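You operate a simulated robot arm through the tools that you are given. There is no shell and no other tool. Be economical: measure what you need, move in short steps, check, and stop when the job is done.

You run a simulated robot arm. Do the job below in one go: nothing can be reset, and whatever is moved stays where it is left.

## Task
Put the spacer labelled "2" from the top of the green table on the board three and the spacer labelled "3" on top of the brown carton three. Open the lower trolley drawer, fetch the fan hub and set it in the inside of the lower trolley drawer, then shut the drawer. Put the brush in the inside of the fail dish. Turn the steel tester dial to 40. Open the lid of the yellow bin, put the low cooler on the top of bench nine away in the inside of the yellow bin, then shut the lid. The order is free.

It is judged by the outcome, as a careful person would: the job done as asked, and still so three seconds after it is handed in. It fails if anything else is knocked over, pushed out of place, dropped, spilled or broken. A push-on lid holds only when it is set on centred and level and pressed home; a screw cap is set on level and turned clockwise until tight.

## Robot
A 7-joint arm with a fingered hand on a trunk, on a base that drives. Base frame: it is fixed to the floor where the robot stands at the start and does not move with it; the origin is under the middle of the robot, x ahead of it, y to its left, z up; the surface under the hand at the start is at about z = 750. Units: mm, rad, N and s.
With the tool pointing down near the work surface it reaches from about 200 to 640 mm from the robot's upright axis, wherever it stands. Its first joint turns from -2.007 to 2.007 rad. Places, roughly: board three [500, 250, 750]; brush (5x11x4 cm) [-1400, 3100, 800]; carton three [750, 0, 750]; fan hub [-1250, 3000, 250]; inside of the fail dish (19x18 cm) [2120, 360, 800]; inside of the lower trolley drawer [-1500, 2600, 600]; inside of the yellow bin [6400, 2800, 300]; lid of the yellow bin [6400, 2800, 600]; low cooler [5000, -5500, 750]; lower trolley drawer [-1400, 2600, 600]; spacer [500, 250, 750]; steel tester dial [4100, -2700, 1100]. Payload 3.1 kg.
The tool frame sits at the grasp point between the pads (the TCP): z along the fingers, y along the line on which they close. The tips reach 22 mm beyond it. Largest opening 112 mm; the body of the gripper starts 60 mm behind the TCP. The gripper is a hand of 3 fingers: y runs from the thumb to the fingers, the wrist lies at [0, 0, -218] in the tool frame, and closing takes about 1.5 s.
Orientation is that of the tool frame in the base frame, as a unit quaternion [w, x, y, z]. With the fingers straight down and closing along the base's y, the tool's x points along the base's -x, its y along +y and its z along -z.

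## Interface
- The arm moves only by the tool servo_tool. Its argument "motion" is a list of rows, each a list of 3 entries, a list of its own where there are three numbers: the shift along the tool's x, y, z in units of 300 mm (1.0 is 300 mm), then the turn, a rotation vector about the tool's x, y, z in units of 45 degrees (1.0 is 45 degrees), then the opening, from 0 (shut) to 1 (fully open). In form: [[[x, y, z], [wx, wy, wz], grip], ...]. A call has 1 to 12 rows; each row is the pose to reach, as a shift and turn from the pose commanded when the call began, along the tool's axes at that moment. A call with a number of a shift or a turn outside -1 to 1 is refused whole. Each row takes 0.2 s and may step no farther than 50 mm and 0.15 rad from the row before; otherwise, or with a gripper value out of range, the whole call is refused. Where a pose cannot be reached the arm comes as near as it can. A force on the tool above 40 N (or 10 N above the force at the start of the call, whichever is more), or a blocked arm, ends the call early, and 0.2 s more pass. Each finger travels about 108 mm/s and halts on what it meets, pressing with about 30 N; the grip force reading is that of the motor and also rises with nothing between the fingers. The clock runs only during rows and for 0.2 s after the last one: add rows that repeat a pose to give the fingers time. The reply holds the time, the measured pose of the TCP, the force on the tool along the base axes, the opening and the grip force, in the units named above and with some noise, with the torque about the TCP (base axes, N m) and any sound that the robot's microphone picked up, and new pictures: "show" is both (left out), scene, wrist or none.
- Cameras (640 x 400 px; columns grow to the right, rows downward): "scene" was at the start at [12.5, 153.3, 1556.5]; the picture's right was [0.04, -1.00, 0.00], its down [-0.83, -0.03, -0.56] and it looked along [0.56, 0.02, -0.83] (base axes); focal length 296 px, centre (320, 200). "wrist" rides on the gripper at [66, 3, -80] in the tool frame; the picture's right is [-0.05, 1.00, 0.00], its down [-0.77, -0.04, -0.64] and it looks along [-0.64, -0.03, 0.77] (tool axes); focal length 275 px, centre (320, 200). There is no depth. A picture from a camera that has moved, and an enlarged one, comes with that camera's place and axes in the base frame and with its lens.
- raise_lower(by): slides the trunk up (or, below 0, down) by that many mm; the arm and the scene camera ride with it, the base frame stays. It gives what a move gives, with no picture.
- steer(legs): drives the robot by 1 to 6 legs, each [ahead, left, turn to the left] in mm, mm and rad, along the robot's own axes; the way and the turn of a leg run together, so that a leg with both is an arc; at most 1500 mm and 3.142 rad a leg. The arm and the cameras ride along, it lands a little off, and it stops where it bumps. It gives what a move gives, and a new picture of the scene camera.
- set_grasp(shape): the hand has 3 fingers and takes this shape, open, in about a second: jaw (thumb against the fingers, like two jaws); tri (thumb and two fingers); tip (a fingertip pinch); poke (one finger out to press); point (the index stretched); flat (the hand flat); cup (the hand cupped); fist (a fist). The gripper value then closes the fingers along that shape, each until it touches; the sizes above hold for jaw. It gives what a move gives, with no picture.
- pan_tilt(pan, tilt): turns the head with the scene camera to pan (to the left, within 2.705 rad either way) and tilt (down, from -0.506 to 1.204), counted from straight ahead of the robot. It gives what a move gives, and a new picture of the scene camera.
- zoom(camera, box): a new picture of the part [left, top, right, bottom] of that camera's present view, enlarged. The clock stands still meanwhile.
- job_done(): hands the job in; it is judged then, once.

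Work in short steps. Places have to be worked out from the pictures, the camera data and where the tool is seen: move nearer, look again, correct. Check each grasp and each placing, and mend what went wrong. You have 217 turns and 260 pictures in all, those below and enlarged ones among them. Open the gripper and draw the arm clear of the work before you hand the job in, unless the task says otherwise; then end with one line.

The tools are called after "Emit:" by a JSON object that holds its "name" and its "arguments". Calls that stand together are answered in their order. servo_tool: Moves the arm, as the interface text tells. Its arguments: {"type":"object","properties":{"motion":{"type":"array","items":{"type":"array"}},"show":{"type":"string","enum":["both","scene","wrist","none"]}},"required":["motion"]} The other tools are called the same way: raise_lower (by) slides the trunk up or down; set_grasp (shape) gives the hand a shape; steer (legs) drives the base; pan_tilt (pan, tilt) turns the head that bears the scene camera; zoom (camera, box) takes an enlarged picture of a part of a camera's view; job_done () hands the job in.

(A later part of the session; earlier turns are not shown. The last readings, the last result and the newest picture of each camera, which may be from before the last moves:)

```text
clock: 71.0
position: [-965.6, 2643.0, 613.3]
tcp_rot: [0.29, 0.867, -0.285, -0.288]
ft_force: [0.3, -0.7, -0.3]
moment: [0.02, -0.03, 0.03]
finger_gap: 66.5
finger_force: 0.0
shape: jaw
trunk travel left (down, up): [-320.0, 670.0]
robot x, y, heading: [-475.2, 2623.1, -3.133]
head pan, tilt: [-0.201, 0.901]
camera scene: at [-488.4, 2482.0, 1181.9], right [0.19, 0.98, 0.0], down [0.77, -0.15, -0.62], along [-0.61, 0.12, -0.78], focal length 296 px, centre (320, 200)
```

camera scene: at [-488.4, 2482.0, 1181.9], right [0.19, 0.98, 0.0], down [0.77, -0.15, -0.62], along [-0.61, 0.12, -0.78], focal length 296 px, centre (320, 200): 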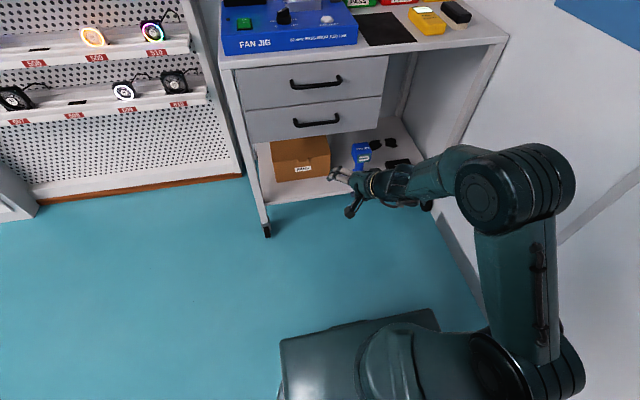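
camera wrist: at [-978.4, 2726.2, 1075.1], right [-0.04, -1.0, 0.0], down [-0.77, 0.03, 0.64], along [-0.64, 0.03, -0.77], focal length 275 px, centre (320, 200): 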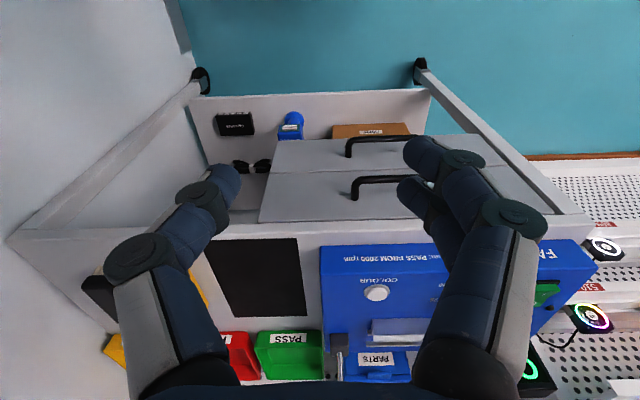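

Handle triangulates to about (-1228, 2619, 614). I complete the rotation and move a bit closer.

Emit:
{"name": "servo_tool", "arguments": {"motion": [[[-0.025, 0.021, 0.036], [-0.096, -0.096, 0.096], 0.6], [[-0.05, 0.042, 0.072], [-0.192, -0.192, 0.192], 0.6], [[-0.075, 0.063, 0.108], [-0.289, -0.289, 0.289], 0.6], [[-0.1, 0.085, 0.143], [-0.385, -0.385, 0.385], 0.6], [[-0.127, 0.106, 0.18], [-0.481, -0.481, 0.481], 0.6], [[-0.152, 0.127, 0.215], [-0.577, -0.577, 0.577], 0.6], [[-0.178, 0.149, 0.251], [-0.674, -0.674, 0.674], 0.6], [[-0.203, 0.17, 0.287], [-0.77, -0.77, 0.77], 0.6]]}}

```text
clock: 72.8
position: [-1123.0, 2719.1, 625.7]
tcp_rot: [0.497, 0.581, -0.457, -0.454]
ft_force: [0.5, -1.6, 0.3]
moment: [0.01, 0.0, 0.01]
finger_gap: 66.8
finger_force: 0.0
shape: jaw
out of reach, approached as far as the arm can: row 2, 3, 4, 5, 6, 7, 8
trunk travel left (down, up): [-320.0, 670.0]
robot x, y, heading: [-477.0, 2619.9, -3.133]
head pan, tilt: [-0.201, 0.901]
camera scene: at [-488.4, 2481.8, 1181.9], right [0.19, 0.98, 0.0], down [0.77, -0.15, -0.62], along [-0.61, 0.12, -0.78], focal length 296 px, centre (320, 200)
camera wrist: at [-1032.2, 2668.1, 630.8], right [-0.09, -0.04, 1.0], down [0.49, 0.87, 0.08], along [-0.86, 0.5, -0.06], focal length 275 px, centre (320, 200)
```

scene: 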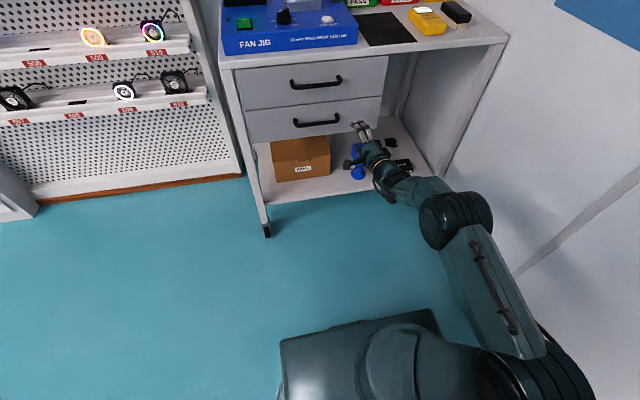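
wrist: 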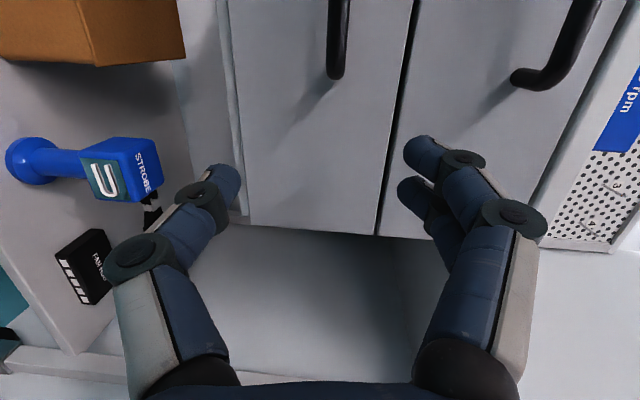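

The arm reached its limit sideways, but the orientation is good. The handle is at z≈624 level with the hand, so I drive the base left 100 mm to line up.

Emit:
{"name": "steer", "arguments": {"legs": [[0, 100, 0]]}}

Emit:
{"name": "zoom", "arguments": {"camera": "wrist", "box": [0, 0, 640, 400]}}

```text
clock: 73.9
position: [-1121.8, 2619.6, 625.0]
tcp_rot: [0.496, 0.582, -0.458, -0.453]
ft_force: [0.4, 0.2, 0.6]
moment: [0.06, 0.0, -0.01]
finger_gap: 66.9
finger_force: 0.1
shape: jaw
trunk travel left (down, up): [-320.0, 670.0]
robot x, y, heading: [-475.0, 2523.8, -3.135]
head pan, tilt: [-0.201, 0.901]
camera scene: at [-487.9, 2381.4, 1181.9], right [0.19, 0.98, 0.0], down [0.77, -0.15, -0.62], along [-0.61, 0.12, -0.78], focal length 296 px, centre (320, 200)
```

scene: 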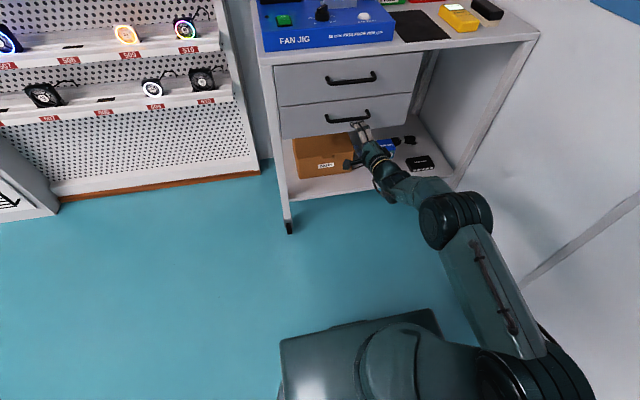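

```text
1.00 times, centred on (320, 200) of wrist (not enlarged: the box is as wide or as high as the picture)
camera zoom: at [-1031.3, 2568.1, 630.8], right [-0.09, -0.04, 1.0], down [0.49, 0.87, 0.08], along [-0.86, 0.5, -0.06], focal length 275 px, centre (320, 200)
```

zoom: 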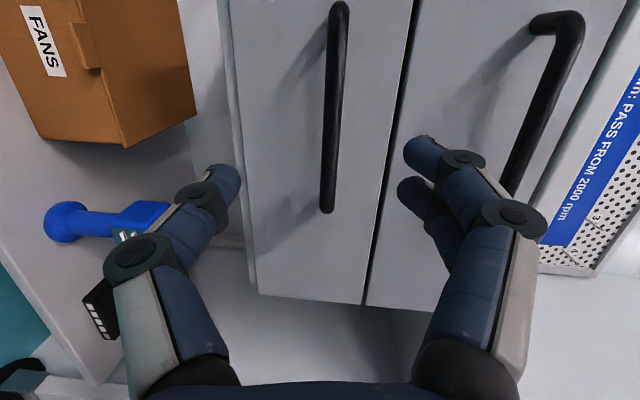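

The fingers straddle the lower handle. I drive ahead about 95 mm.

Emit:
{"name": "steer", "arguments": {"legs": [[97, 0, 0]]}}

Emit:
{"name": "zoom", "arguments": {"camera": "wrist", "box": [0, 0, 640, 400]}}

```text
clock: 75.0
position: [-1217.9, 2618.8, 624.8]
tcp_rot: [0.497, 0.582, -0.458, -0.453]
ft_force: [0.4, 0.5, 0.1]
moment: [0.03, 0.01, -0.02]
finger_gap: 67.1
finger_force: 0.1
shape: jaw
trunk travel left (down, up): [-320.0, 670.0]
robot x, y, heading: [-572.1, 2521.1, -3.135]
head pan, tilt: [-0.201, 0.901]
camera scene: at [-583.9, 2380.8, 1181.9], right [0.19, 0.98, 0.0], down [0.77, -0.15, -0.62], along [-0.61, 0.12, -0.78], focal length 296 px, centre (320, 200)
```

scene: 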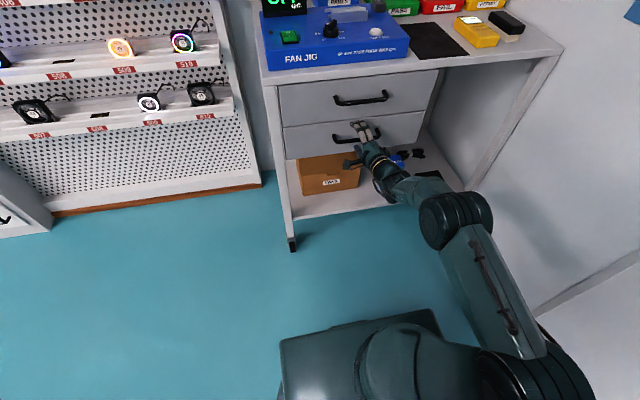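

```text
1.00 times, centred on (320, 200) of wrist (not enlarged: the box is as wide or as high as the picture)
camera zoom: at [-1127.5, 2566.9, 630.9], right [-0.09, -0.04, 1.0], down [0.49, 0.87, 0.08], along [-0.86, 0.5, -0.06], focal length 275 px, centre (320, 200)
```

zoom: 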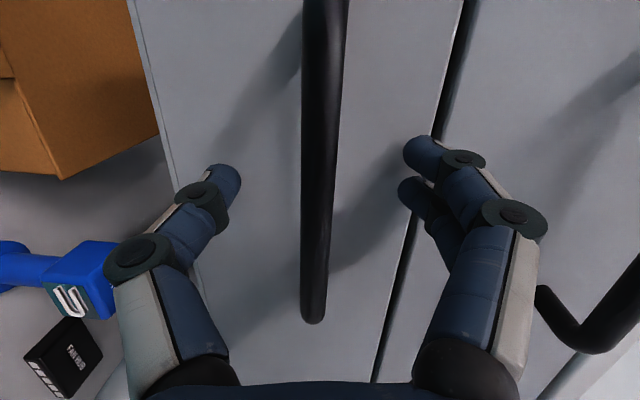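

The bar is between the fingers. I close on it without moving.

Emit:
{"name": "servo_tool", "arguments": {"motion": [[[0, 0, 0], [0, 0, 0], 0.0], [[0, 0, 0], [0, 0, 0], 0.0], [[0, 0, 0], [0, 0, 0], 0.0], [[0, 0, 0], [0, 0, 0], 0.0], [[0, 0, 0], [0, 0, 0], 0.0], [[0, 0, 0], [0, 0, 0], 0.0]], "show": "wrist"}}

```text
clock: 76.5
position: [-1218.0, 2618.7, 624.2]
tcp_rot: [0.497, 0.583, -0.457, -0.452]
ft_force: [-2.6, -1.2, -7.9]
moment: [-0.08, 0.03, -0.02]
finger_gap: 0.0
finger_force: 29.7
shape: jaw
trunk travel left (down, up): [-320.0, 670.0]
robot x, y, heading: [-574.8, 2521.3, -3.136]
head pan, tilt: [-0.201, 0.901]
camera wrist: at [-1128.2, 2566.9, 629.5], right [-0.09, -0.04, 0.99], down [0.49, 0.87, 0.08], along [-0.86, 0.5, -0.06], focal length 275 px, centre (320, 200)
```

wrist: 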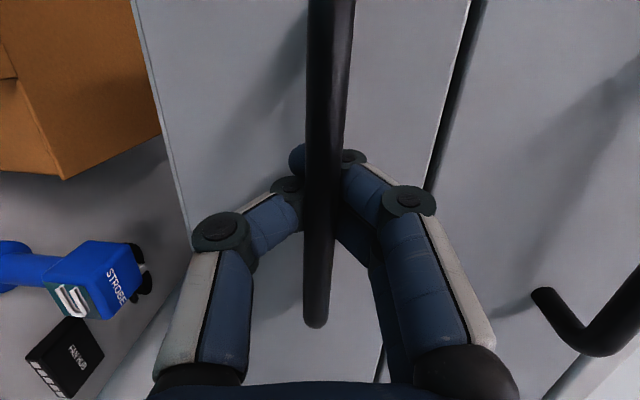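

The fingers have hooked round behind the bar, a good pulling grip. I drive back 260 mm.

Emit:
{"name": "steer", "arguments": {"legs": [[-260, 0, 0]]}}

```text
clock: 78.3
position: [-956.8, 2620.3, 623.6]
tcp_rot: [0.497, 0.582, -0.457, -0.453]
ft_force: [0.8, -10.7, -11.8]
moment: [-0.11, 0.05, -0.02]
finger_gap: 0.1
finger_force: 30.1
shape: jaw
trunk travel left (down, up): [-320.0, 670.0]
robot x, y, heading: [-311.1, 2523.6, -3.136]
head pan, tilt: [-0.201, 0.901]
camera scene: at [-325.3, 2381.5, 1181.7], right [0.19, 0.98, 0.0], down [0.77, -0.15, -0.62], along [-0.61, 0.12, -0.78], focal length 296 px, centre (320, 200)
```

scene: 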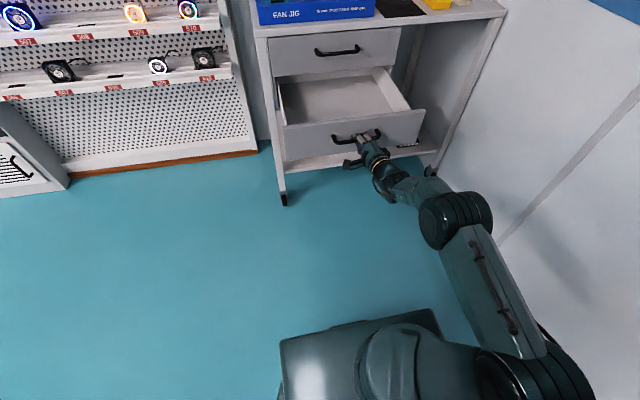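

The drawer is open and empty. I open the fingers and back away.

Emit:
{"name": "servo_tool", "arguments": {"motion": [[[0, 0, 0], [0, 0, 0], 0.3], [[0, 0, 0], [0, 0, 0], 0.6], [[0, 0, 0], [0, 0, 0], 0.6], [[0, 0, 0], [0, 0, 0], 0.6], [[0, 0, 0], [0, 0, 0], 0.6]], "show": "wrist"}}

Emit:
{"name": "steer", "arguments": {"legs": [[-200, 0, 0]]}}

```text
clock: 79.5
position: [-956.1, 2621.0, 625.6]
tcp_rot: [0.497, 0.582, -0.457, -0.453]
ft_force: [0.7, 0.0, -0.5]
moment: [-0.01, 0.03, -0.01]
finger_gap: 66.4
finger_force: 0.1
shape: jaw
trunk travel left (down, up): [-320.0, 670.0]
robot x, y, heading: [-311.8, 2521.9, -3.138]
head pan, tilt: [-0.201, 0.901]
camera wrist: at [-866.6, 2569.0, 630.7], right [-0.09, -0.04, 1.0], down [0.49, 0.87, 0.08], along [-0.86, 0.5, -0.06], focal length 275 px, centre (320, 200)
```

wrist: 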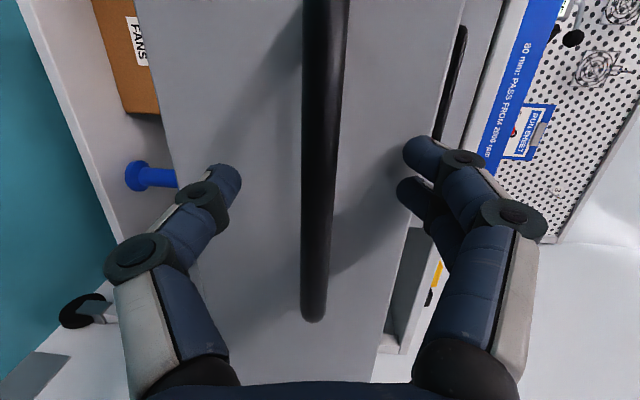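

```text
clock: 81.1
position: [-752.6, 2623.5, 626.0]
tcp_rot: [0.496, 0.582, -0.458, -0.454]
ft_force: [0.4, 0.3, 0.1]
moment: [0.0, 0.0, 0.0]
finger_gap: 66.6
finger_force: 0.1
shape: jaw
trunk travel left (down, up): [-320.0, 670.0]
robot x, y, heading: [-108.2, 2526.5, -3.137]
head pan, tilt: [-0.201, 0.901]
camera scene: at [-119.8, 2383.3, 1181.9], right [0.2, 0.98, 0.0], down [0.77, -0.15, -0.62], along [-0.61, 0.12, -0.78], focal length 296 px, centre (320, 200)
```

scene: 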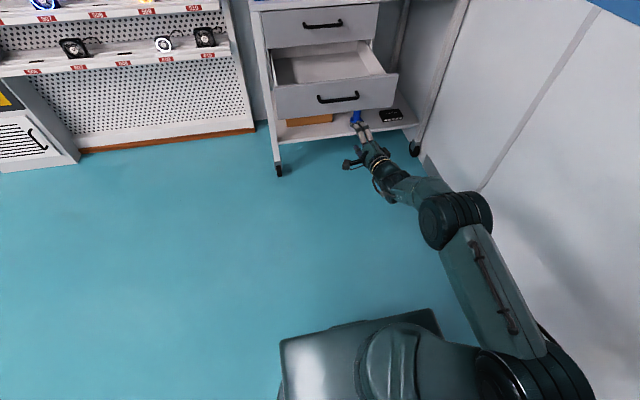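

I zoom in on the hub to judge its shape.

Emit:
{"name": "zoom", "arguments": {"camera": "scene", "box": [330, 80, 450, 160]}}

```text
5.00 times, centred on (390, 120) of scene
camera zoom: at [-119.8, 2383.3, 1181.9], right [0.2, 0.98, 0.0], down [0.77, -0.15, -0.62], along [-0.61, 0.12, -0.78], focal length 1481 px, centre (-30, 600)
```

zoom: 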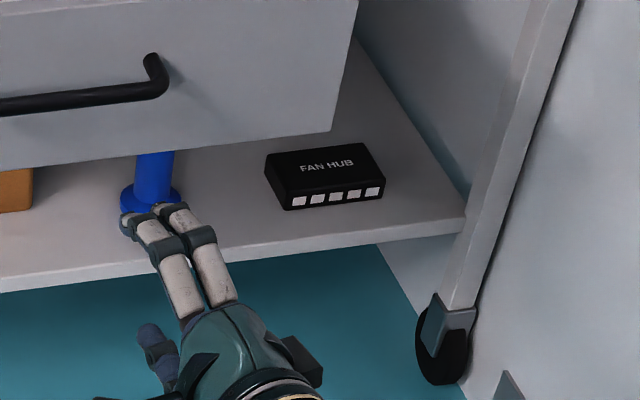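

The hub is about 105×62×25 mm, at x -1296..-1358, y 2945..3050. I pitch the hand down about its x axis so the fingers close along base x, drawing back a little.

Emit:
{"name": "servo_tool", "arguments": {"motion": [[[0, 0, -0.05], [0.125, 0, 0], 0.8], [[0, 0, -0.1], [0.25, 0, 0], 0.8], [[0, 0, -0.15], [0.375, 0, 0], 0.8], [[0, 0, -0.2], [0.5, 0, 0], 0.8], [[0, 0, -0.25], [0.625, 0, 0], 0.8], [[0, 0, -0.3], [0.75, 0, 0], 0.8], [[0, 0, -0.35], [0.875, 0, 0], 0.8], [[0, 0, -0.4], [1.0, 0, 0], 0.8]], "show": "scene"}}

```text
clock: 82.9
position: [-634.3, 2641.0, 636.1]
tcp_rot: [0.236, 0.726, -0.597, -0.245]
ft_force: [0.3, 0.3, -0.1]
moment: [-0.06, 0.02, 0.05]
finger_gap: 89.4
finger_force: 0.1
shape: jaw
trunk travel left (down, up): [-320.0, 670.0]
robot x, y, heading: [-108.0, 2524.1, -3.136]
head pan, tilt: [-0.201, 0.901]
camera scene: at [-120.2, 2383.1, 1181.8], right [0.2, 0.98, 0.0], down [0.77, -0.15, -0.62], along [-0.61, 0.12, -0.78], focal length 296 px, centre (320, 200)
```

scene: 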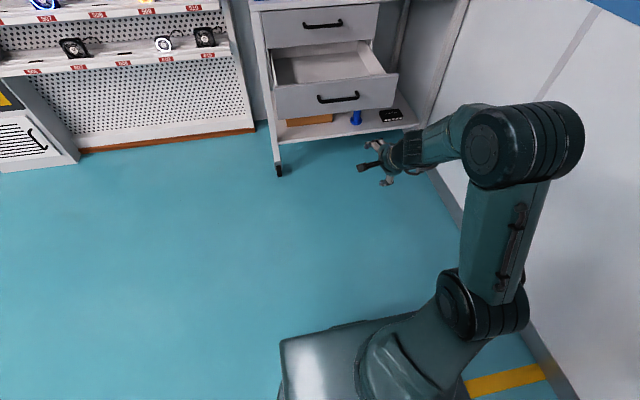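

Continue the second half of the pitch.

Emit:
{"name": "servo_tool", "arguments": {"motion": [[[0, 0, 0], [0.125, 0, 0], 0.8], [[0, 0, 0], [0.25, 0, 0], 0.8], [[0, 0, 0], [0.375, 0, 0], 0.8], [[0, 0, 0], [0.5, 0, 0], 0.8], [[0, 0, 0], [0.625, 0, 0], 0.8], [[0, 0, 0], [0.75, 0, 0], 0.8], [[0, 0, 0], [0.875, 0, 0], 0.8], [[0, 0, 0], [1.0, 0, 0], 0.8]], "show": "none"}}

```text
clock: 84.7
position: [-635.2, 2643.4, 637.0]
tcp_rot: [-0.061, 0.762, -0.644, 0.003]
ft_force: [0.6, 0.3, 0.0]
moment: [0.02, 0.03, -0.02]
finger_gap: 89.4
finger_force: 0.0
shape: jaw
out of reach, approached as far as the arm can: row 1
trunk travel left (down, up): [-320.0, 670.0]
robot x, y, heading: [-108.6, 2526.8, -3.141]
head pan, tilt: [-0.201, 0.901]
```

I correct the small residual tilt, lower the trunk, and drive to be in line with the hub, stopping short of the trolley.

Emit:
{"name": "servo_tool", "arguments": {"motion": [[[0, 0, 0], [-0.058, 0.052, 0.107], 0.8], [[0, 0, 0], [-0.115, 0.104, 0.213], 0.8]], "show": "none"}}

Emit:
{"name": "raise_lower", "arguments": {"by": -230}}

Emit:
{"name": "steer", "arguments": {"legs": [[430, -370, 0]]}}

```text
clock: 85.3
position: [-634.3, 2642.7, 636.4]
tcp_rot: [0.0, -0.706, 0.708, 0.0]
ft_force: [-0.2, 0.2, 0.1]
moment: [0.03, 0.03, 0.01]
finger_gap: 89.5
finger_force: 0.0
shape: jaw
trunk travel left (down, up): [-320.0, 670.0]
robot x, y, heading: [-109.8, 2523.2, -3.139]
head pan, tilt: [-0.201, 0.901]
```

```text
clock: 87.8
position: [-634.9, 2643.6, 407.0]
tcp_rot: [0.0, 0.707, -0.707, 0.0]
ft_force: [0.9, -0.2, -0.3]
moment: [-0.01, 0.03, 0.04]
finger_gap: 89.3
finger_force: 0.0
shape: jaw
trunk travel left (down, up): [-90.0, 900.0]
robot x, y, heading: [-109.1, 2522.7, -3.134]
head pan, tilt: [-0.201, 0.901]
```

```text
clock: 91.0
position: [-1071.7, 3011.3, 406.5]
tcp_rot: [0.0, 0.709, -0.705, 0.001]
ft_force: [-0.3, 0.2, 1.5]
moment: [0.02, 0.01, 0.01]
finger_gap: 89.3
finger_force: 0.0
shape: jaw
trunk travel left (down, up): [-90.0, 900.0]
robot x, y, heading: [-543.7, 2898.9, -3.134]
head pan, tilt: [-0.201, 0.901]
camera scene: at [-555.0, 2754.8, 951.9], right [0.19, 0.98, 0.0], down [0.77, -0.15, -0.62], along [-0.61, 0.12, -0.78], focal length 296 px, centre (320, 200)
```

scene: 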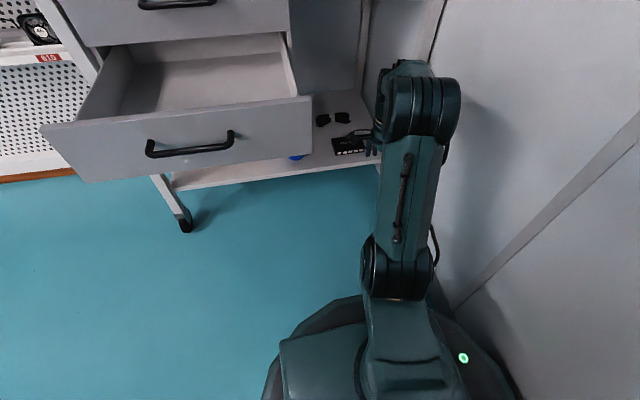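

I check the wrist view to locate the hub relative to the hand.

Emit:
{"name": "zoom", "arguments": {"camera": "wrist", "box": [0, 0, 640, 400]}}

Emit:
{"name": "zoom", "arguments": {"camera": "scene", "box": [260, 60, 420, 180]}}

```text
1.00 times, centred on (320, 200) of wrist (not enlarged: the box is as wide or as high as the picture)
camera zoom: at [-1073.9, 2945.4, 486.7], right [-1.0, 0.04, 0.0], down [0.03, 0.77, 0.64], along [0.03, 0.63, -0.77], focal length 275 px, centre (320, 200)
```

zoom: 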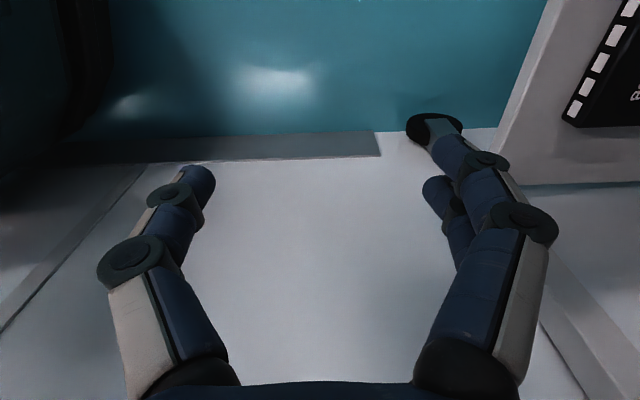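

```text
3.33 times, centred on (340, 120) of scene
camera zoom: at [-555.0, 2754.8, 951.9], right [0.19, 0.98, 0.0], down [0.77, -0.15, -0.62], along [-0.61, 0.12, -0.78], focal length 987 px, centre (253, 467)
```

zoom: 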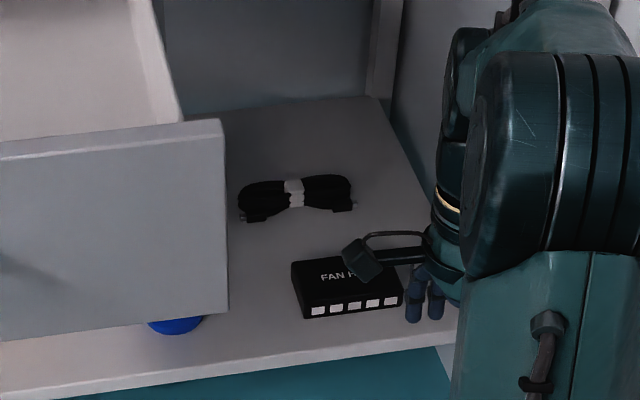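

Hub centre is about (-1328,3009), top ~266, shelf ~241. I drive ahead 190 mm, keeping clear of the open drawer.

Emit:
{"name": "steer", "arguments": {"legs": [[190, 0, 0]]}}

Emit:
{"name": "zoom", "arguments": {"camera": "wrist", "box": [0, 0, 640, 400]}}

```text
clock: 92.6
position: [-1257.9, 3009.5, 407.0]
tcp_rot: [-0.001, 0.71, -0.705, 0.0]
ft_force: [0.4, 0.3, 0.3]
moment: [-0.03, 0.0, 0.01]
finger_gap: 89.5
finger_force: 0.1
shape: jaw
trunk travel left (down, up): [-90.0, 900.0]
robot x, y, heading: [-729.4, 2894.5, -3.129]
head pan, tilt: [-0.201, 0.901]
camera scene: at [-742.4, 2752.9, 951.9], right [0.19, 0.98, 0.0], down [0.77, -0.15, -0.62], along [-0.61, 0.12, -0.78], focal length 296 px, centre (320, 200)
```

scene: 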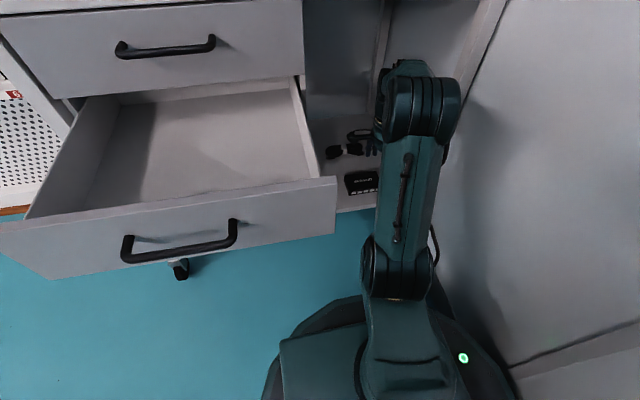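

```text
1.00 times, centred on (320, 200) of wrist (not enlarged: the box is as wide or as high as the picture)
camera zoom: at [-1261.4, 2943.6, 486.8], right [-1.0, 0.04, 0.0], down [0.03, 0.77, 0.64], along [0.02, 0.63, -0.77], focal length 275 px, centre (320, 200)
```

zoom: 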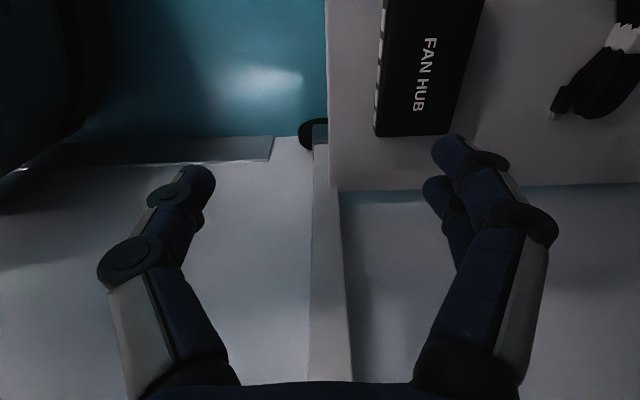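

The wrist view puts the hub centre at about (-1336,3007). I extend the arm 78 mm with the hand wide open and lower the trunk 90 mm.

Emit:
{"name": "servo_tool", "arguments": {"motion": [[[0, 0.13, 0], [0, 0, 0], 1.0], [[0, 0.26, 0], [0, 0, 0], 1.0], [[0, 0.26, 0], [0, 0, 0], 1.0]], "show": "none"}}

Emit:
{"name": "raise_lower", "arguments": {"by": -85}}

Emit:
{"name": "zoom", "arguments": {"camera": "wrist", "box": [0, 0, 640, 400]}}

```text
clock: 93.4
position: [-1336.1, 3008.0, 409.8]
tcp_rot: [0.0, 0.71, -0.704, 0.0]
ft_force: [0.4, -0.1, -0.5]
moment: [0.02, 0.0, 0.0]
finger_gap: 111.9
finger_force: 0.0
shape: jaw
trunk travel left (down, up): [-90.0, 900.0]
robot x, y, heading: [-729.5, 2893.5, -3.125]
head pan, tilt: [-0.201, 0.901]
```

```text
clock: 94.6
position: [-1336.6, 3006.7, 322.2]
tcp_rot: [0.0, 0.71, -0.704, 0.0]
ft_force: [0.0, 0.1, 0.5]
moment: [-0.01, -0.02, -0.01]
finger_gap: 111.7
finger_force: 0.0
shape: jaw
trunk travel left (down, up): [-5.0, 985.0]
robot x, y, heading: [-726.1, 2893.5, -3.132]
head pan, tilt: [-0.201, 0.901]
```

```text
1.00 times, centred on (320, 200) of wrist (not enlarged: the box is as wide or as high as the picture)
camera zoom: at [-1339.3, 2941.8, 403.7], right [-1.0, 0.04, 0.0], down [0.03, 0.77, 0.64], along [0.02, 0.63, -0.77], focal length 275 px, centre (320, 200)
```

zoom: 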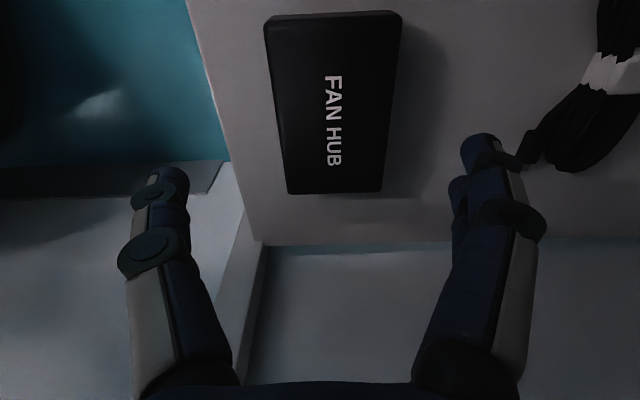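

Hub spans x -1315..-1374, y 2955..3047. I adjust 8 mm, lower to z≈271 and close.

Emit:
{"name": "servo_tool", "arguments": {"motion": [[[0.018, 0.027, 0.06], [0, 0, 0], 1.0], [[0.018, 0.027, 0.12], [0, 0, 0], 1.0], [[0.018, 0.027, 0.17], [0, 0, 0], 1.0], [[0.018, 0.027, 0.17], [0, 0, 0], 0.0], [[0.018, 0.027, 0.17], [0, 0, 0], 0.0], [[0.018, 0.027, 0.17], [0, 0, 0], 0.0], [[0.018, 0.027, 0.17], [0, 0, 0], 0.0], [[0.018, 0.027, 0.17], [0, 0, 0], 0.0]], "show": "wrist"}}

```text
clock: 96.4
position: [-1345.5, 3001.8, 273.4]
tcp_rot: [0.0, 0.71, -0.704, 0.0]
ft_force: [0.3, -0.1, 0.7]
moment: [-0.04, 0.0, 0.0]
finger_gap: 0.0
finger_force: 29.6
shape: jaw
trunk travel left (down, up): [-5.0, 985.0]
robot x, y, heading: [-729.7, 2892.1, -3.134]
head pan, tilt: [-0.201, 0.901]
camera wrist: at [-1347.1, 2936.7, 353.6], right [-1.0, 0.04, 0.0], down [0.03, 0.77, 0.64], along [0.03, 0.63, -0.77], focal length 275 px, centre (320, 200)
```

wrist: 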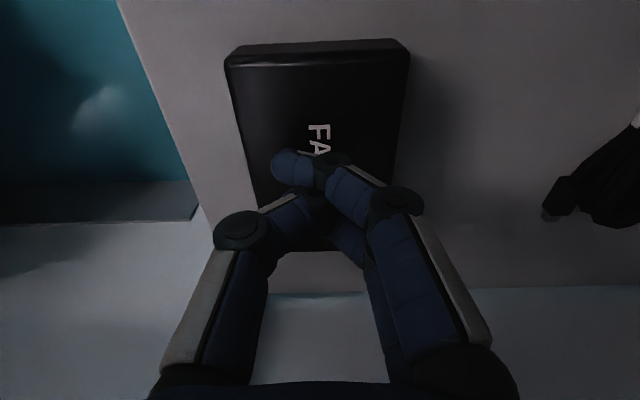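

The fingers closed over the top of the hub: it is lower than I judged. I reopen and check heights by descending slowly.

Emit:
{"name": "servo_tool", "arguments": {"motion": [[[0, 0, -0.02], [0, 0, 0], 0.4], [[0, 0, -0.02], [0, 0, 0], 0.7], [[0, 0, -0.02], [0, 0, 0], 1.0], [[0, 0, -0.02], [0, 0, 0], 1.0], [[0, 0, -0.02], [0, 0, 0], 1.0], [[0, 0, 0.02], [0, 0, 0], 1.0], [[0, 0, 0.04], [0, 0, 0], 1.0], [[0, 0, 0.05], [0, 0, 0], 1.0]], "show": "wrist"}}

```text
clock: 98.2
position: [-1344.6, 3002.3, 256.6]
tcp_rot: [0.0, 0.709, -0.705, 0.001]
ft_force: [-0.1, 0.2, -0.8]
moment: [0.01, 0.01, 0.0]
finger_gap: 112.1
finger_force: 0.0
shape: jaw
trunk travel left (down, up): [-5.0, 985.0]
robot x, y, heading: [-730.8, 2897.3, -3.131]
head pan, tilt: [-0.201, 0.901]
camera wrist: at [-1347.1, 2936.6, 337.5], right [-1.0, 0.04, 0.0], down [0.03, 0.77, 0.64], along [0.03, 0.63, -0.77], focal length 275 px, centre (320, 200)
```

wrist: 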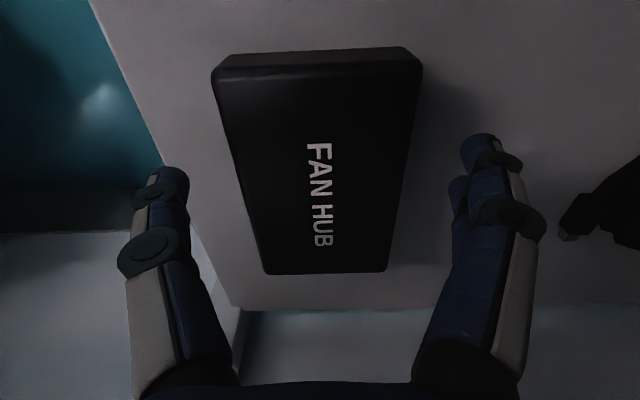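

Hub top is about 250. I lower 4 mm more and close on its sides.

Emit:
{"name": "servo_tool", "arguments": {"motion": [[[0, 0, 0.013], [0, 0, 0], 1.0], [[0, 0, 0.013], [0, 0, 0], 0.0], [[0, 0, 0.013], [0, 0, 0], 0.0], [[0, 0, 0.013], [0, 0, 0], 0.0], [[0, 0, 0.013], [0, 0, 0], 0.0], [[0, 0, 0.013], [0, 0, 0], 0.0], [[0, 0, 0.013], [0, 0, 0], 0.0]], "show": "wrist"}}

```text
clock: 99.8
position: [-1345.6, 3002.4, 254.2]
tcp_rot: [0.0, 0.709, -0.705, 0.0]
ft_force: [-0.4, 0.3, -0.4]
moment: [0.03, 0.0, -0.01]
finger_gap: 64.7
finger_force: 30.0
shape: jaw
trunk travel left (down, up): [-5.0, 985.0]
robot x, y, heading: [-729.6, 2893.7, -3.134]
head pan, tilt: [-0.201, 0.901]
camera wrist: at [-1347.6, 2936.5, 333.9], right [-1.0, 0.04, 0.0], down [0.03, 0.77, 0.64], along [0.03, 0.63, -0.77], focal length 275 px, centre (320, 200)
```

wrist: 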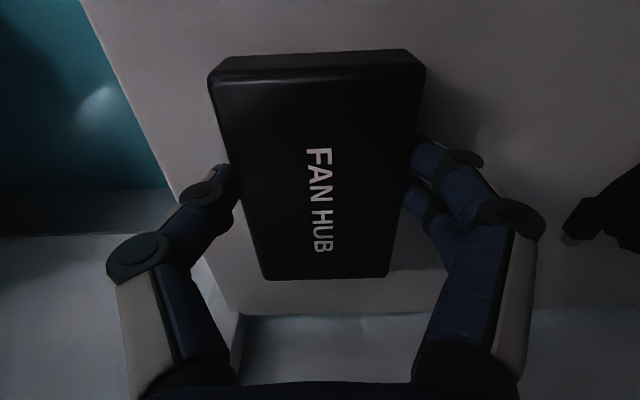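

The hub is gripped (64.7 mm). I lift 60 mm with the trunk and check.

Emit:
{"name": "raise_lower", "arguments": {"by": 60}}

Emit:
{"name": "zoom", "arguments": {"camera": "wrist", "box": [0, 0, 640, 400]}}

```text
clock: 100.8
position: [-1345.0, 3002.8, 313.0]
tcp_rot: [0.0, 0.709, -0.705, -0.001]
ft_force: [-0.2, 0.5, -1.0]
moment: [0.03, 0.0, 0.01]
finger_gap: 64.6
finger_force: 30.3
shape: jaw
trunk travel left (down, up): [-65.0, 925.0]
robot x, y, heading: [-730.5, 2890.0, -3.133]
head pan, tilt: [-0.201, 0.901]
```

```text
1.00 times, centred on (320, 200) of wrist (not enlarged: the box is as wide or as high as the picture)
camera zoom: at [-1347.6, 2936.5, 393.9], right [-1.0, 0.04, 0.0], down [0.03, 0.77, 0.64], along [0.03, 0.63, -0.77], focal length 275 px, centre (320, 200)
```

zoom: 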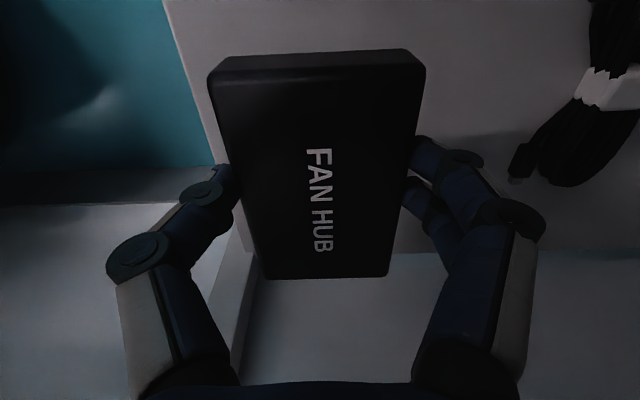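

The hub is secure. I back out, raise the trunk above the drawer, then slide left over it.

Emit:
{"name": "steer", "arguments": {"legs": [[-300, 0, 0]]}}

Emit:
{"name": "raise_lower", "arguments": {"by": 520}}

Emit:
{"name": "steer", "arguments": {"legs": [[0, 365, 0]]}}

```text
clock: 102.8
position: [-1042.6, 3004.1, 314.9]
tcp_rot: [0.0, 0.711, -0.703, 0.0]
ft_force: [0.0, -0.3, -0.7]
moment: [0.0, 0.0, 0.0]
finger_gap: 64.6
finger_force: 29.9
shape: jaw
trunk travel left (down, up): [-65.0, 925.0]
robot x, y, heading: [-427.0, 2899.1, -3.127]
head pan, tilt: [-0.201, 0.901]
camera scene: at [-438.7, 2756.5, 926.9], right [0.19, 0.98, 0.0], down [0.77, -0.15, -0.62], along [-0.61, 0.12, -0.78], focal length 296 px, centre (320, 200)
```

scene: 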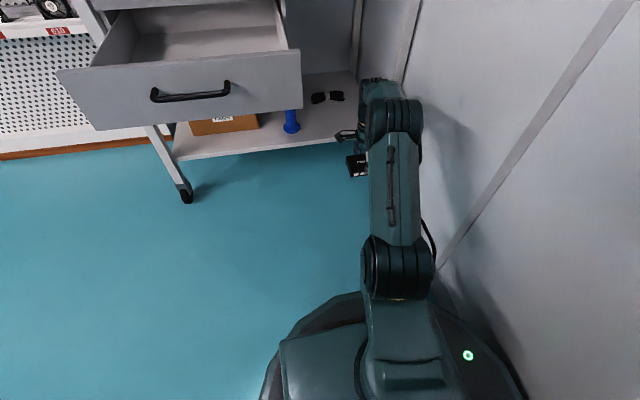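

```text
refused: 520 is not a number from -400 to 400
```

```text
clock: 104.3
position: [-1035.7, 2874.2, 313.2]
tcp_rot: [0.0, -0.698, 0.716, -0.001]
ft_force: [-1.2, -0.5, -1.1]
moment: [0.02, -0.01, -0.02]
finger_gap: 64.8
finger_force: 29.8
shape: jaw
trunk travel left (down, up): [-65.0, 925.0]
robot x, y, heading: [-425.2, 2748.1, -3.13]
head pan, tilt: [-0.201, 0.901]
stopped in leg 1: the robot was blocked; the commanded pose is now the measured one
camera scene: at [-437.1, 2609.1, 926.9], right [0.19, 0.98, 0.0], down [0.77, -0.15, -0.62], along [-0.61, 0.12, -0.78], focal length 296 px, centre (320, 200)
```

scene: 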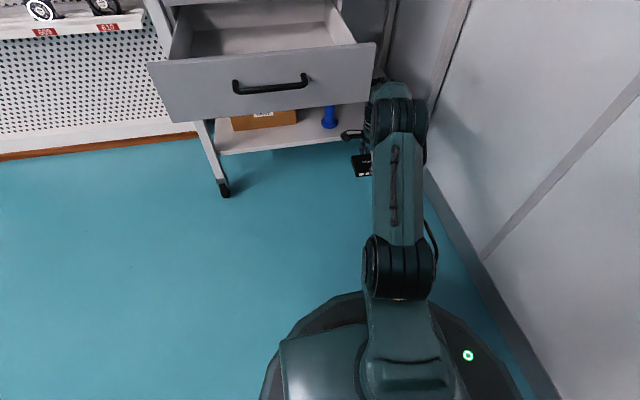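

The raise was refused (limit 400) and the arm bumped the drawer's edge lightly. I back off to the right, then raise in two steps.

Emit:
{"name": "steer", "arguments": {"legs": [[0, -110, 0]]}}

Emit:
{"name": "raise_lower", "arguments": {"by": 395}}

Emit:
{"name": "raise_lower", "arguments": {"by": 150}}

Emit:
{"name": "pan_tilt", "arguments": {"pan": 0.0, "tilt": 0.9}}

```text
clock: 105.5
position: [-1037.4, 2983.1, 313.2]
tcp_rot: [0.0, -0.698, 0.716, 0.0]
ft_force: [-0.2, 0.6, -0.9]
moment: [0.01, 0.01, 0.0]
finger_gap: 64.9
finger_force: 30.0
shape: jaw
trunk travel left (down, up): [-65.0, 925.0]
robot x, y, heading: [-425.6, 2858.5, -3.134]
head pan, tilt: [-0.201, 0.901]
camera scene: at [-438.2, 2717.9, 926.9], right [0.19, 0.98, 0.0], down [0.77, -0.15, -0.62], along [-0.61, 0.12, -0.78], focal length 296 px, centre (320, 200)
```

scene: 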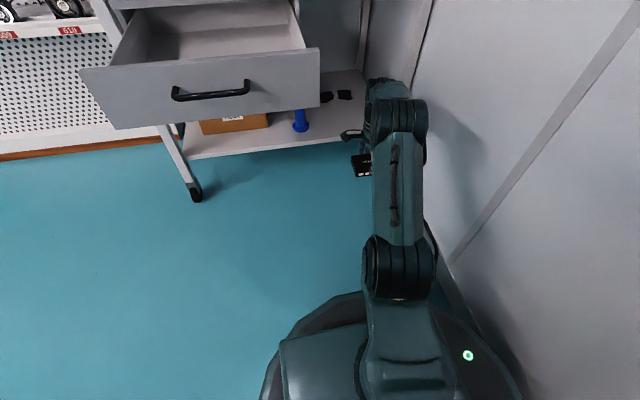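

```text
clock: 109.3
position: [-1037.6, 2981.6, 707.6]
tcp_rot: [0.0, -0.698, 0.716, 0.0]
ft_force: [-1.0, 0.8, -1.5]
moment: [0.0, 0.0, 0.02]
finger_gap: 64.6
finger_force: 30.1
shape: jaw
trunk travel left (down, up): [-460.0, 530.0]
robot x, y, heading: [-426.9, 2861.9, -3.135]
head pan, tilt: [-0.201, 0.901]
```

```text
clock: 111.0
position: [-1037.4, 2983.2, 860.4]
tcp_rot: [-0.001, -0.698, 0.716, 0.0]
ft_force: [-0.9, 0.0, -0.9]
moment: [0.01, 0.02, -0.02]
finger_gap: 64.7
finger_force: 30.7
shape: jaw
trunk travel left (down, up): [-610.0, 380.0]
robot x, y, heading: [-426.4, 2856.1, -3.134]
head pan, tilt: [-0.201, 0.901]
```

```text
clock: 111.8
position: [-1037.6, 2981.5, 859.0]
tcp_rot: [0.0, -0.699, 0.715, 0.0]
ft_force: [0.3, 0.0, -0.4]
moment: [-0.04, -0.02, -0.02]
finger_gap: 64.5
finger_force: 30.1
shape: jaw
trunk travel left (down, up): [-610.0, 380.0]
robot x, y, heading: [-425.7, 2858.1, -3.135]
head pan, tilt: [0.0, 0.901]
camera scene: at [-439.7, 2702.9, 1471.9], right [-0.01, 1.0, 0.0], down [0.78, 0.01, -0.62], along [-0.62, -0.01, -0.78], focal length 296 px, centre (320, 200)
```

scene: 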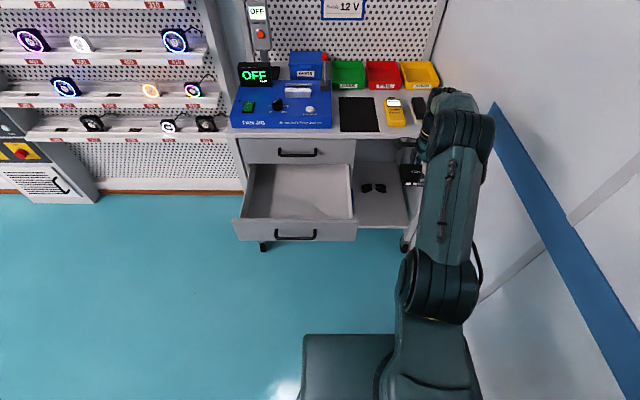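

The drawer is unchanged. I drive left 370 and ahead 70 to bring the hub over the drawer.

Emit:
{"name": "steer", "arguments": {"legs": [[0, 370, 0], [70, 0, 0]]}}

Emit:
{"name": "zoom", "arguments": {"camera": "wrist", "box": [0, 0, 640, 400]}}

```text
clock: 114.7
position: [-1105.1, 2603.6, 858.4]
tcp_rot: [0.0, -0.701, 0.713, -0.001]
ft_force: [-0.4, -0.3, -0.8]
moment: [-0.01, 0.02, -0.03]
finger_gap: 64.3
finger_force: 30.1
shape: jaw
trunk travel left (down, up): [-610.0, 380.0]
robot x, y, heading: [-492.0, 2482.5, -3.129]
head pan, tilt: [0.0, 0.901]
camera scene: at [-505.8, 2328.4, 1471.8], right [-0.02, 1.0, 0.0], down [0.78, 0.01, -0.62], along [-0.62, -0.01, -0.78], focal length 296 px, centre (320, 200)
```

scene: 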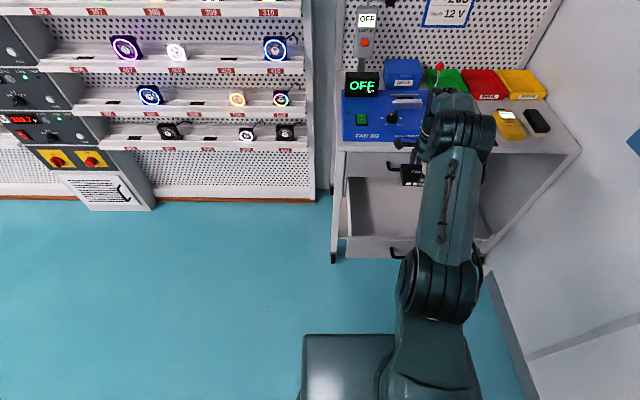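

```text
1.00 times, centred on (320, 200) of wrist (not enlarged: the box is as wide or as high as the picture)
camera zoom: at [-1109.0, 2538.3, 938.3], right [-1.0, 0.07, 0.0], down [0.05, 0.77, 0.64], along [0.04, 0.63, -0.77], focal length 275 px, centre (320, 200)
```

zoom: 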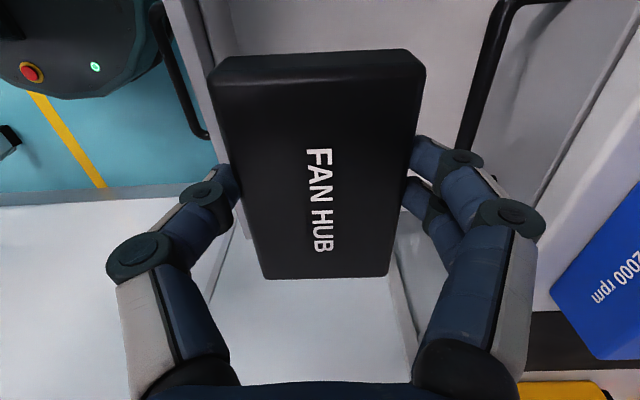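

The hub fits between the front panel and the cabinet. I lower the trunk 200 mm and look.

Emit:
{"name": "raise_lower", "arguments": {"by": -200}}

Emit:
{"name": "zoom", "arguments": {"camera": "wrist", "box": [0, 0, 640, 400]}}

```text
clock: 116.9
position: [-1103.6, 2603.6, 659.8]
tcp_rot: [-0.001, -0.7, 0.714, 0.0]
ft_force: [0.3, 0.7, -0.2]
moment: [-0.02, 0.0, -0.02]
finger_gap: 64.7
finger_force: 30.3
shape: jaw
trunk travel left (down, up): [-410.0, 580.0]
robot x, y, heading: [-492.9, 2484.9, -3.125]
head pan, tilt: [0.0, 0.901]
```

```text
1.00 times, centred on (320, 200) of wrist (not enlarged: the box is as wide or as high as the picture)
camera zoom: at [-1107.9, 2538.3, 739.1], right [-1.0, 0.07, 0.0], down [0.05, 0.77, 0.64], along [0.04, 0.63, -0.77], focal length 275 px, centre (320, 200)
```

zoom: 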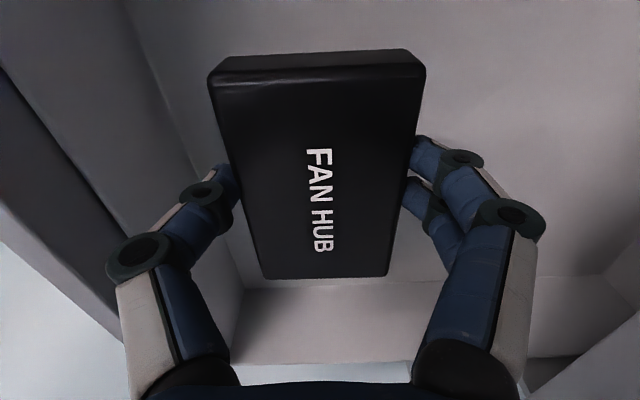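

Inside the drawer now. I descend in small steps watching the force.

Emit:
{"name": "servo_tool", "arguments": {"motion": [[[0, 0, 0.03], [0, 0, 0], 0.0], [[0, 0, 0.06], [0, 0, 0], 0.0], [[0, 0, 0.08], [0, 0, 0], 0.0], [[0, 0, 0.1], [0, 0, 0], 0.0]], "show": "wrist"}}

```text
clock: 117.9
position: [-1104.8, 2604.0, 629.9]
tcp_rot: [0.0, -0.7, 0.714, 0.0]
ft_force: [0.4, -0.6, 0.0]
moment: [0.0, -0.02, -0.01]
finger_gap: 64.6
finger_force: 29.9
shape: jaw
trunk travel left (down, up): [-410.0, 580.0]
robot x, y, heading: [-490.1, 2483.2, -3.125]
head pan, tilt: [0.0, 0.901]
camera wrist: at [-1107.6, 2538.1, 709.3], right [-1.0, 0.07, 0.0], down [0.05, 0.77, 0.64], along [0.04, 0.63, -0.77], focal length 275 px, centre (320, 200)
```

wrist: 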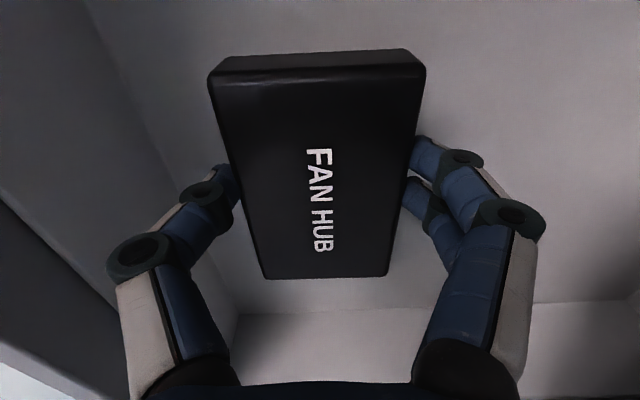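

Still free. I continue another 20 mm.

Emit:
{"name": "servo_tool", "arguments": {"motion": [[[0, 0, 0.02], [0, 0, 0], 0.0], [[0, 0, 0.035], [0, 0, 0], 0.0], [[0, 0, 0.05], [0, 0, 0], 0.0], [[0, 0, 0.065], [0, 0, 0], 0.0]], "show": "wrist"}}

```text
clock: 118.9
position: [-1103.3, 2604.3, 609.8]
tcp_rot: [-0.001, -0.7, 0.714, 0.0]
ft_force: [-0.8, -0.2, -1.5]
moment: [0.04, 0.01, 0.0]
finger_gap: 64.9
finger_force: 30.1
shape: jaw
trunk travel left (down, up): [-410.0, 580.0]
robot x, y, heading: [-493.1, 2486.5, -3.124]
head pan, tilt: [0.0, 0.901]
camera wrist: at [-1107.4, 2538.6, 689.5], right [-1.0, 0.07, 0.0], down [0.05, 0.77, 0.64], along [0.04, 0.63, -0.77], focal length 275 px, centre (320, 200)
```

wrist: 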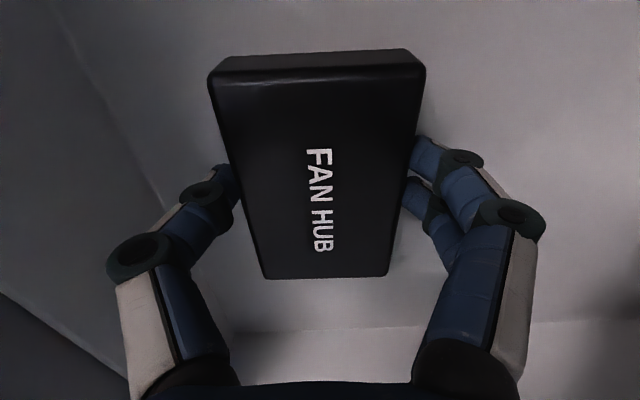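

Still no contact; I continue with 3 mm rows.

Emit:
{"name": "servo_tool", "arguments": {"motion": [[[0, 0, 0.012], [0, 0, 0], 0.0], [[0, 0, 0.024], [0, 0, 0], 0.0], [[0, 0, 0.032], [0, 0, 0], 0.0], [[0, 0, 0.04], [0, 0, 0], 0.0], [[0, 0, 0.048], [0, 0, 0], 0.0]], "show": "none"}}

```text
clock: 120.1
position: [-1103.1, 2605.0, 595.8]
tcp_rot: [-0.001, -0.7, 0.714, 0.001]
ft_force: [-0.1, 0.4, 2.6]
moment: [-0.04, 0.01, 0.01]
finger_gap: 64.5
finger_force: 30.1
shape: jaw
trunk travel left (down, up): [-410.0, 580.0]
robot x, y, heading: [-485.8, 2482.8, -3.125]
head pan, tilt: [0.0, 0.901]
```

First contact (2.6 N at z 596). I go 1 mm more, release, and lift straight up.

Emit:
{"name": "servo_tool", "arguments": {"motion": [[[0, 0, 0.004], [0, 0, 0], 0.0], [[0, 0, 0.004], [0, 0, 0], 0.7], [[0, 0, 0.004], [0, 0, 0], 0.85], [[0, 0, 0.004], [0, 0, 0], 0.85], [[0, 0, -0.1], [0, 0, 0], 0.85], [[0, 0, -0.25], [0, 0, 0], 0.85]], "show": "wrist"}}

Emit:
{"name": "raise_lower", "arguments": {"by": 200}}

```text
clock: 121.5
position: [-1105.5, 2604.3, 671.8]
tcp_rot: [0.0, -0.701, 0.713, -0.001]
ft_force: [0.1, 0.3, -0.2]
moment: [-0.02, 0.03, -0.03]
finger_gap: 95.2
finger_force: 0.1
shape: jaw
trunk travel left (down, up): [-410.0, 580.0]
robot x, y, heading: [-491.9, 2482.8, -3.124]
head pan, tilt: [0.0, 0.901]
camera wrist: at [-1108.9, 2538.2, 751.4], right [-1.0, 0.06, 0.0], down [0.05, 0.77, 0.64], along [0.04, 0.63, -0.77], focal length 275 px, centre (320, 200)
```

wrist: 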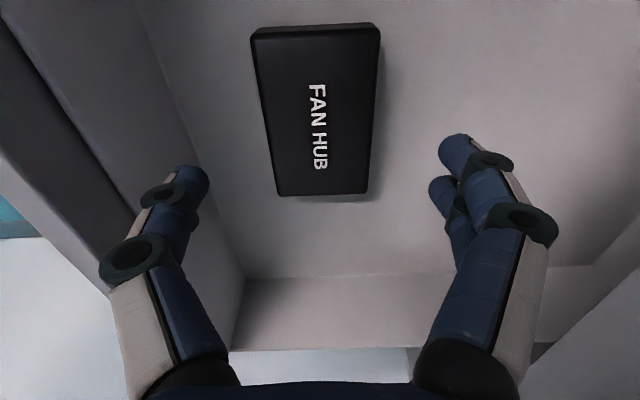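

```text
clock: 123.7
position: [-1105.6, 2603.9, 870.7]
tcp_rot: [-0.001, -0.7, 0.715, 0.001]
ft_force: [0.1, 0.3, 0.0]
moment: [-0.02, -0.03, -0.01]
finger_gap: 95.0
finger_force: 0.1
shape: jaw
trunk travel left (down, up): [-610.0, 380.0]
robot x, y, heading: [-492.4, 2481.0, -3.125]
head pan, tilt: [0.0, 0.901]
```

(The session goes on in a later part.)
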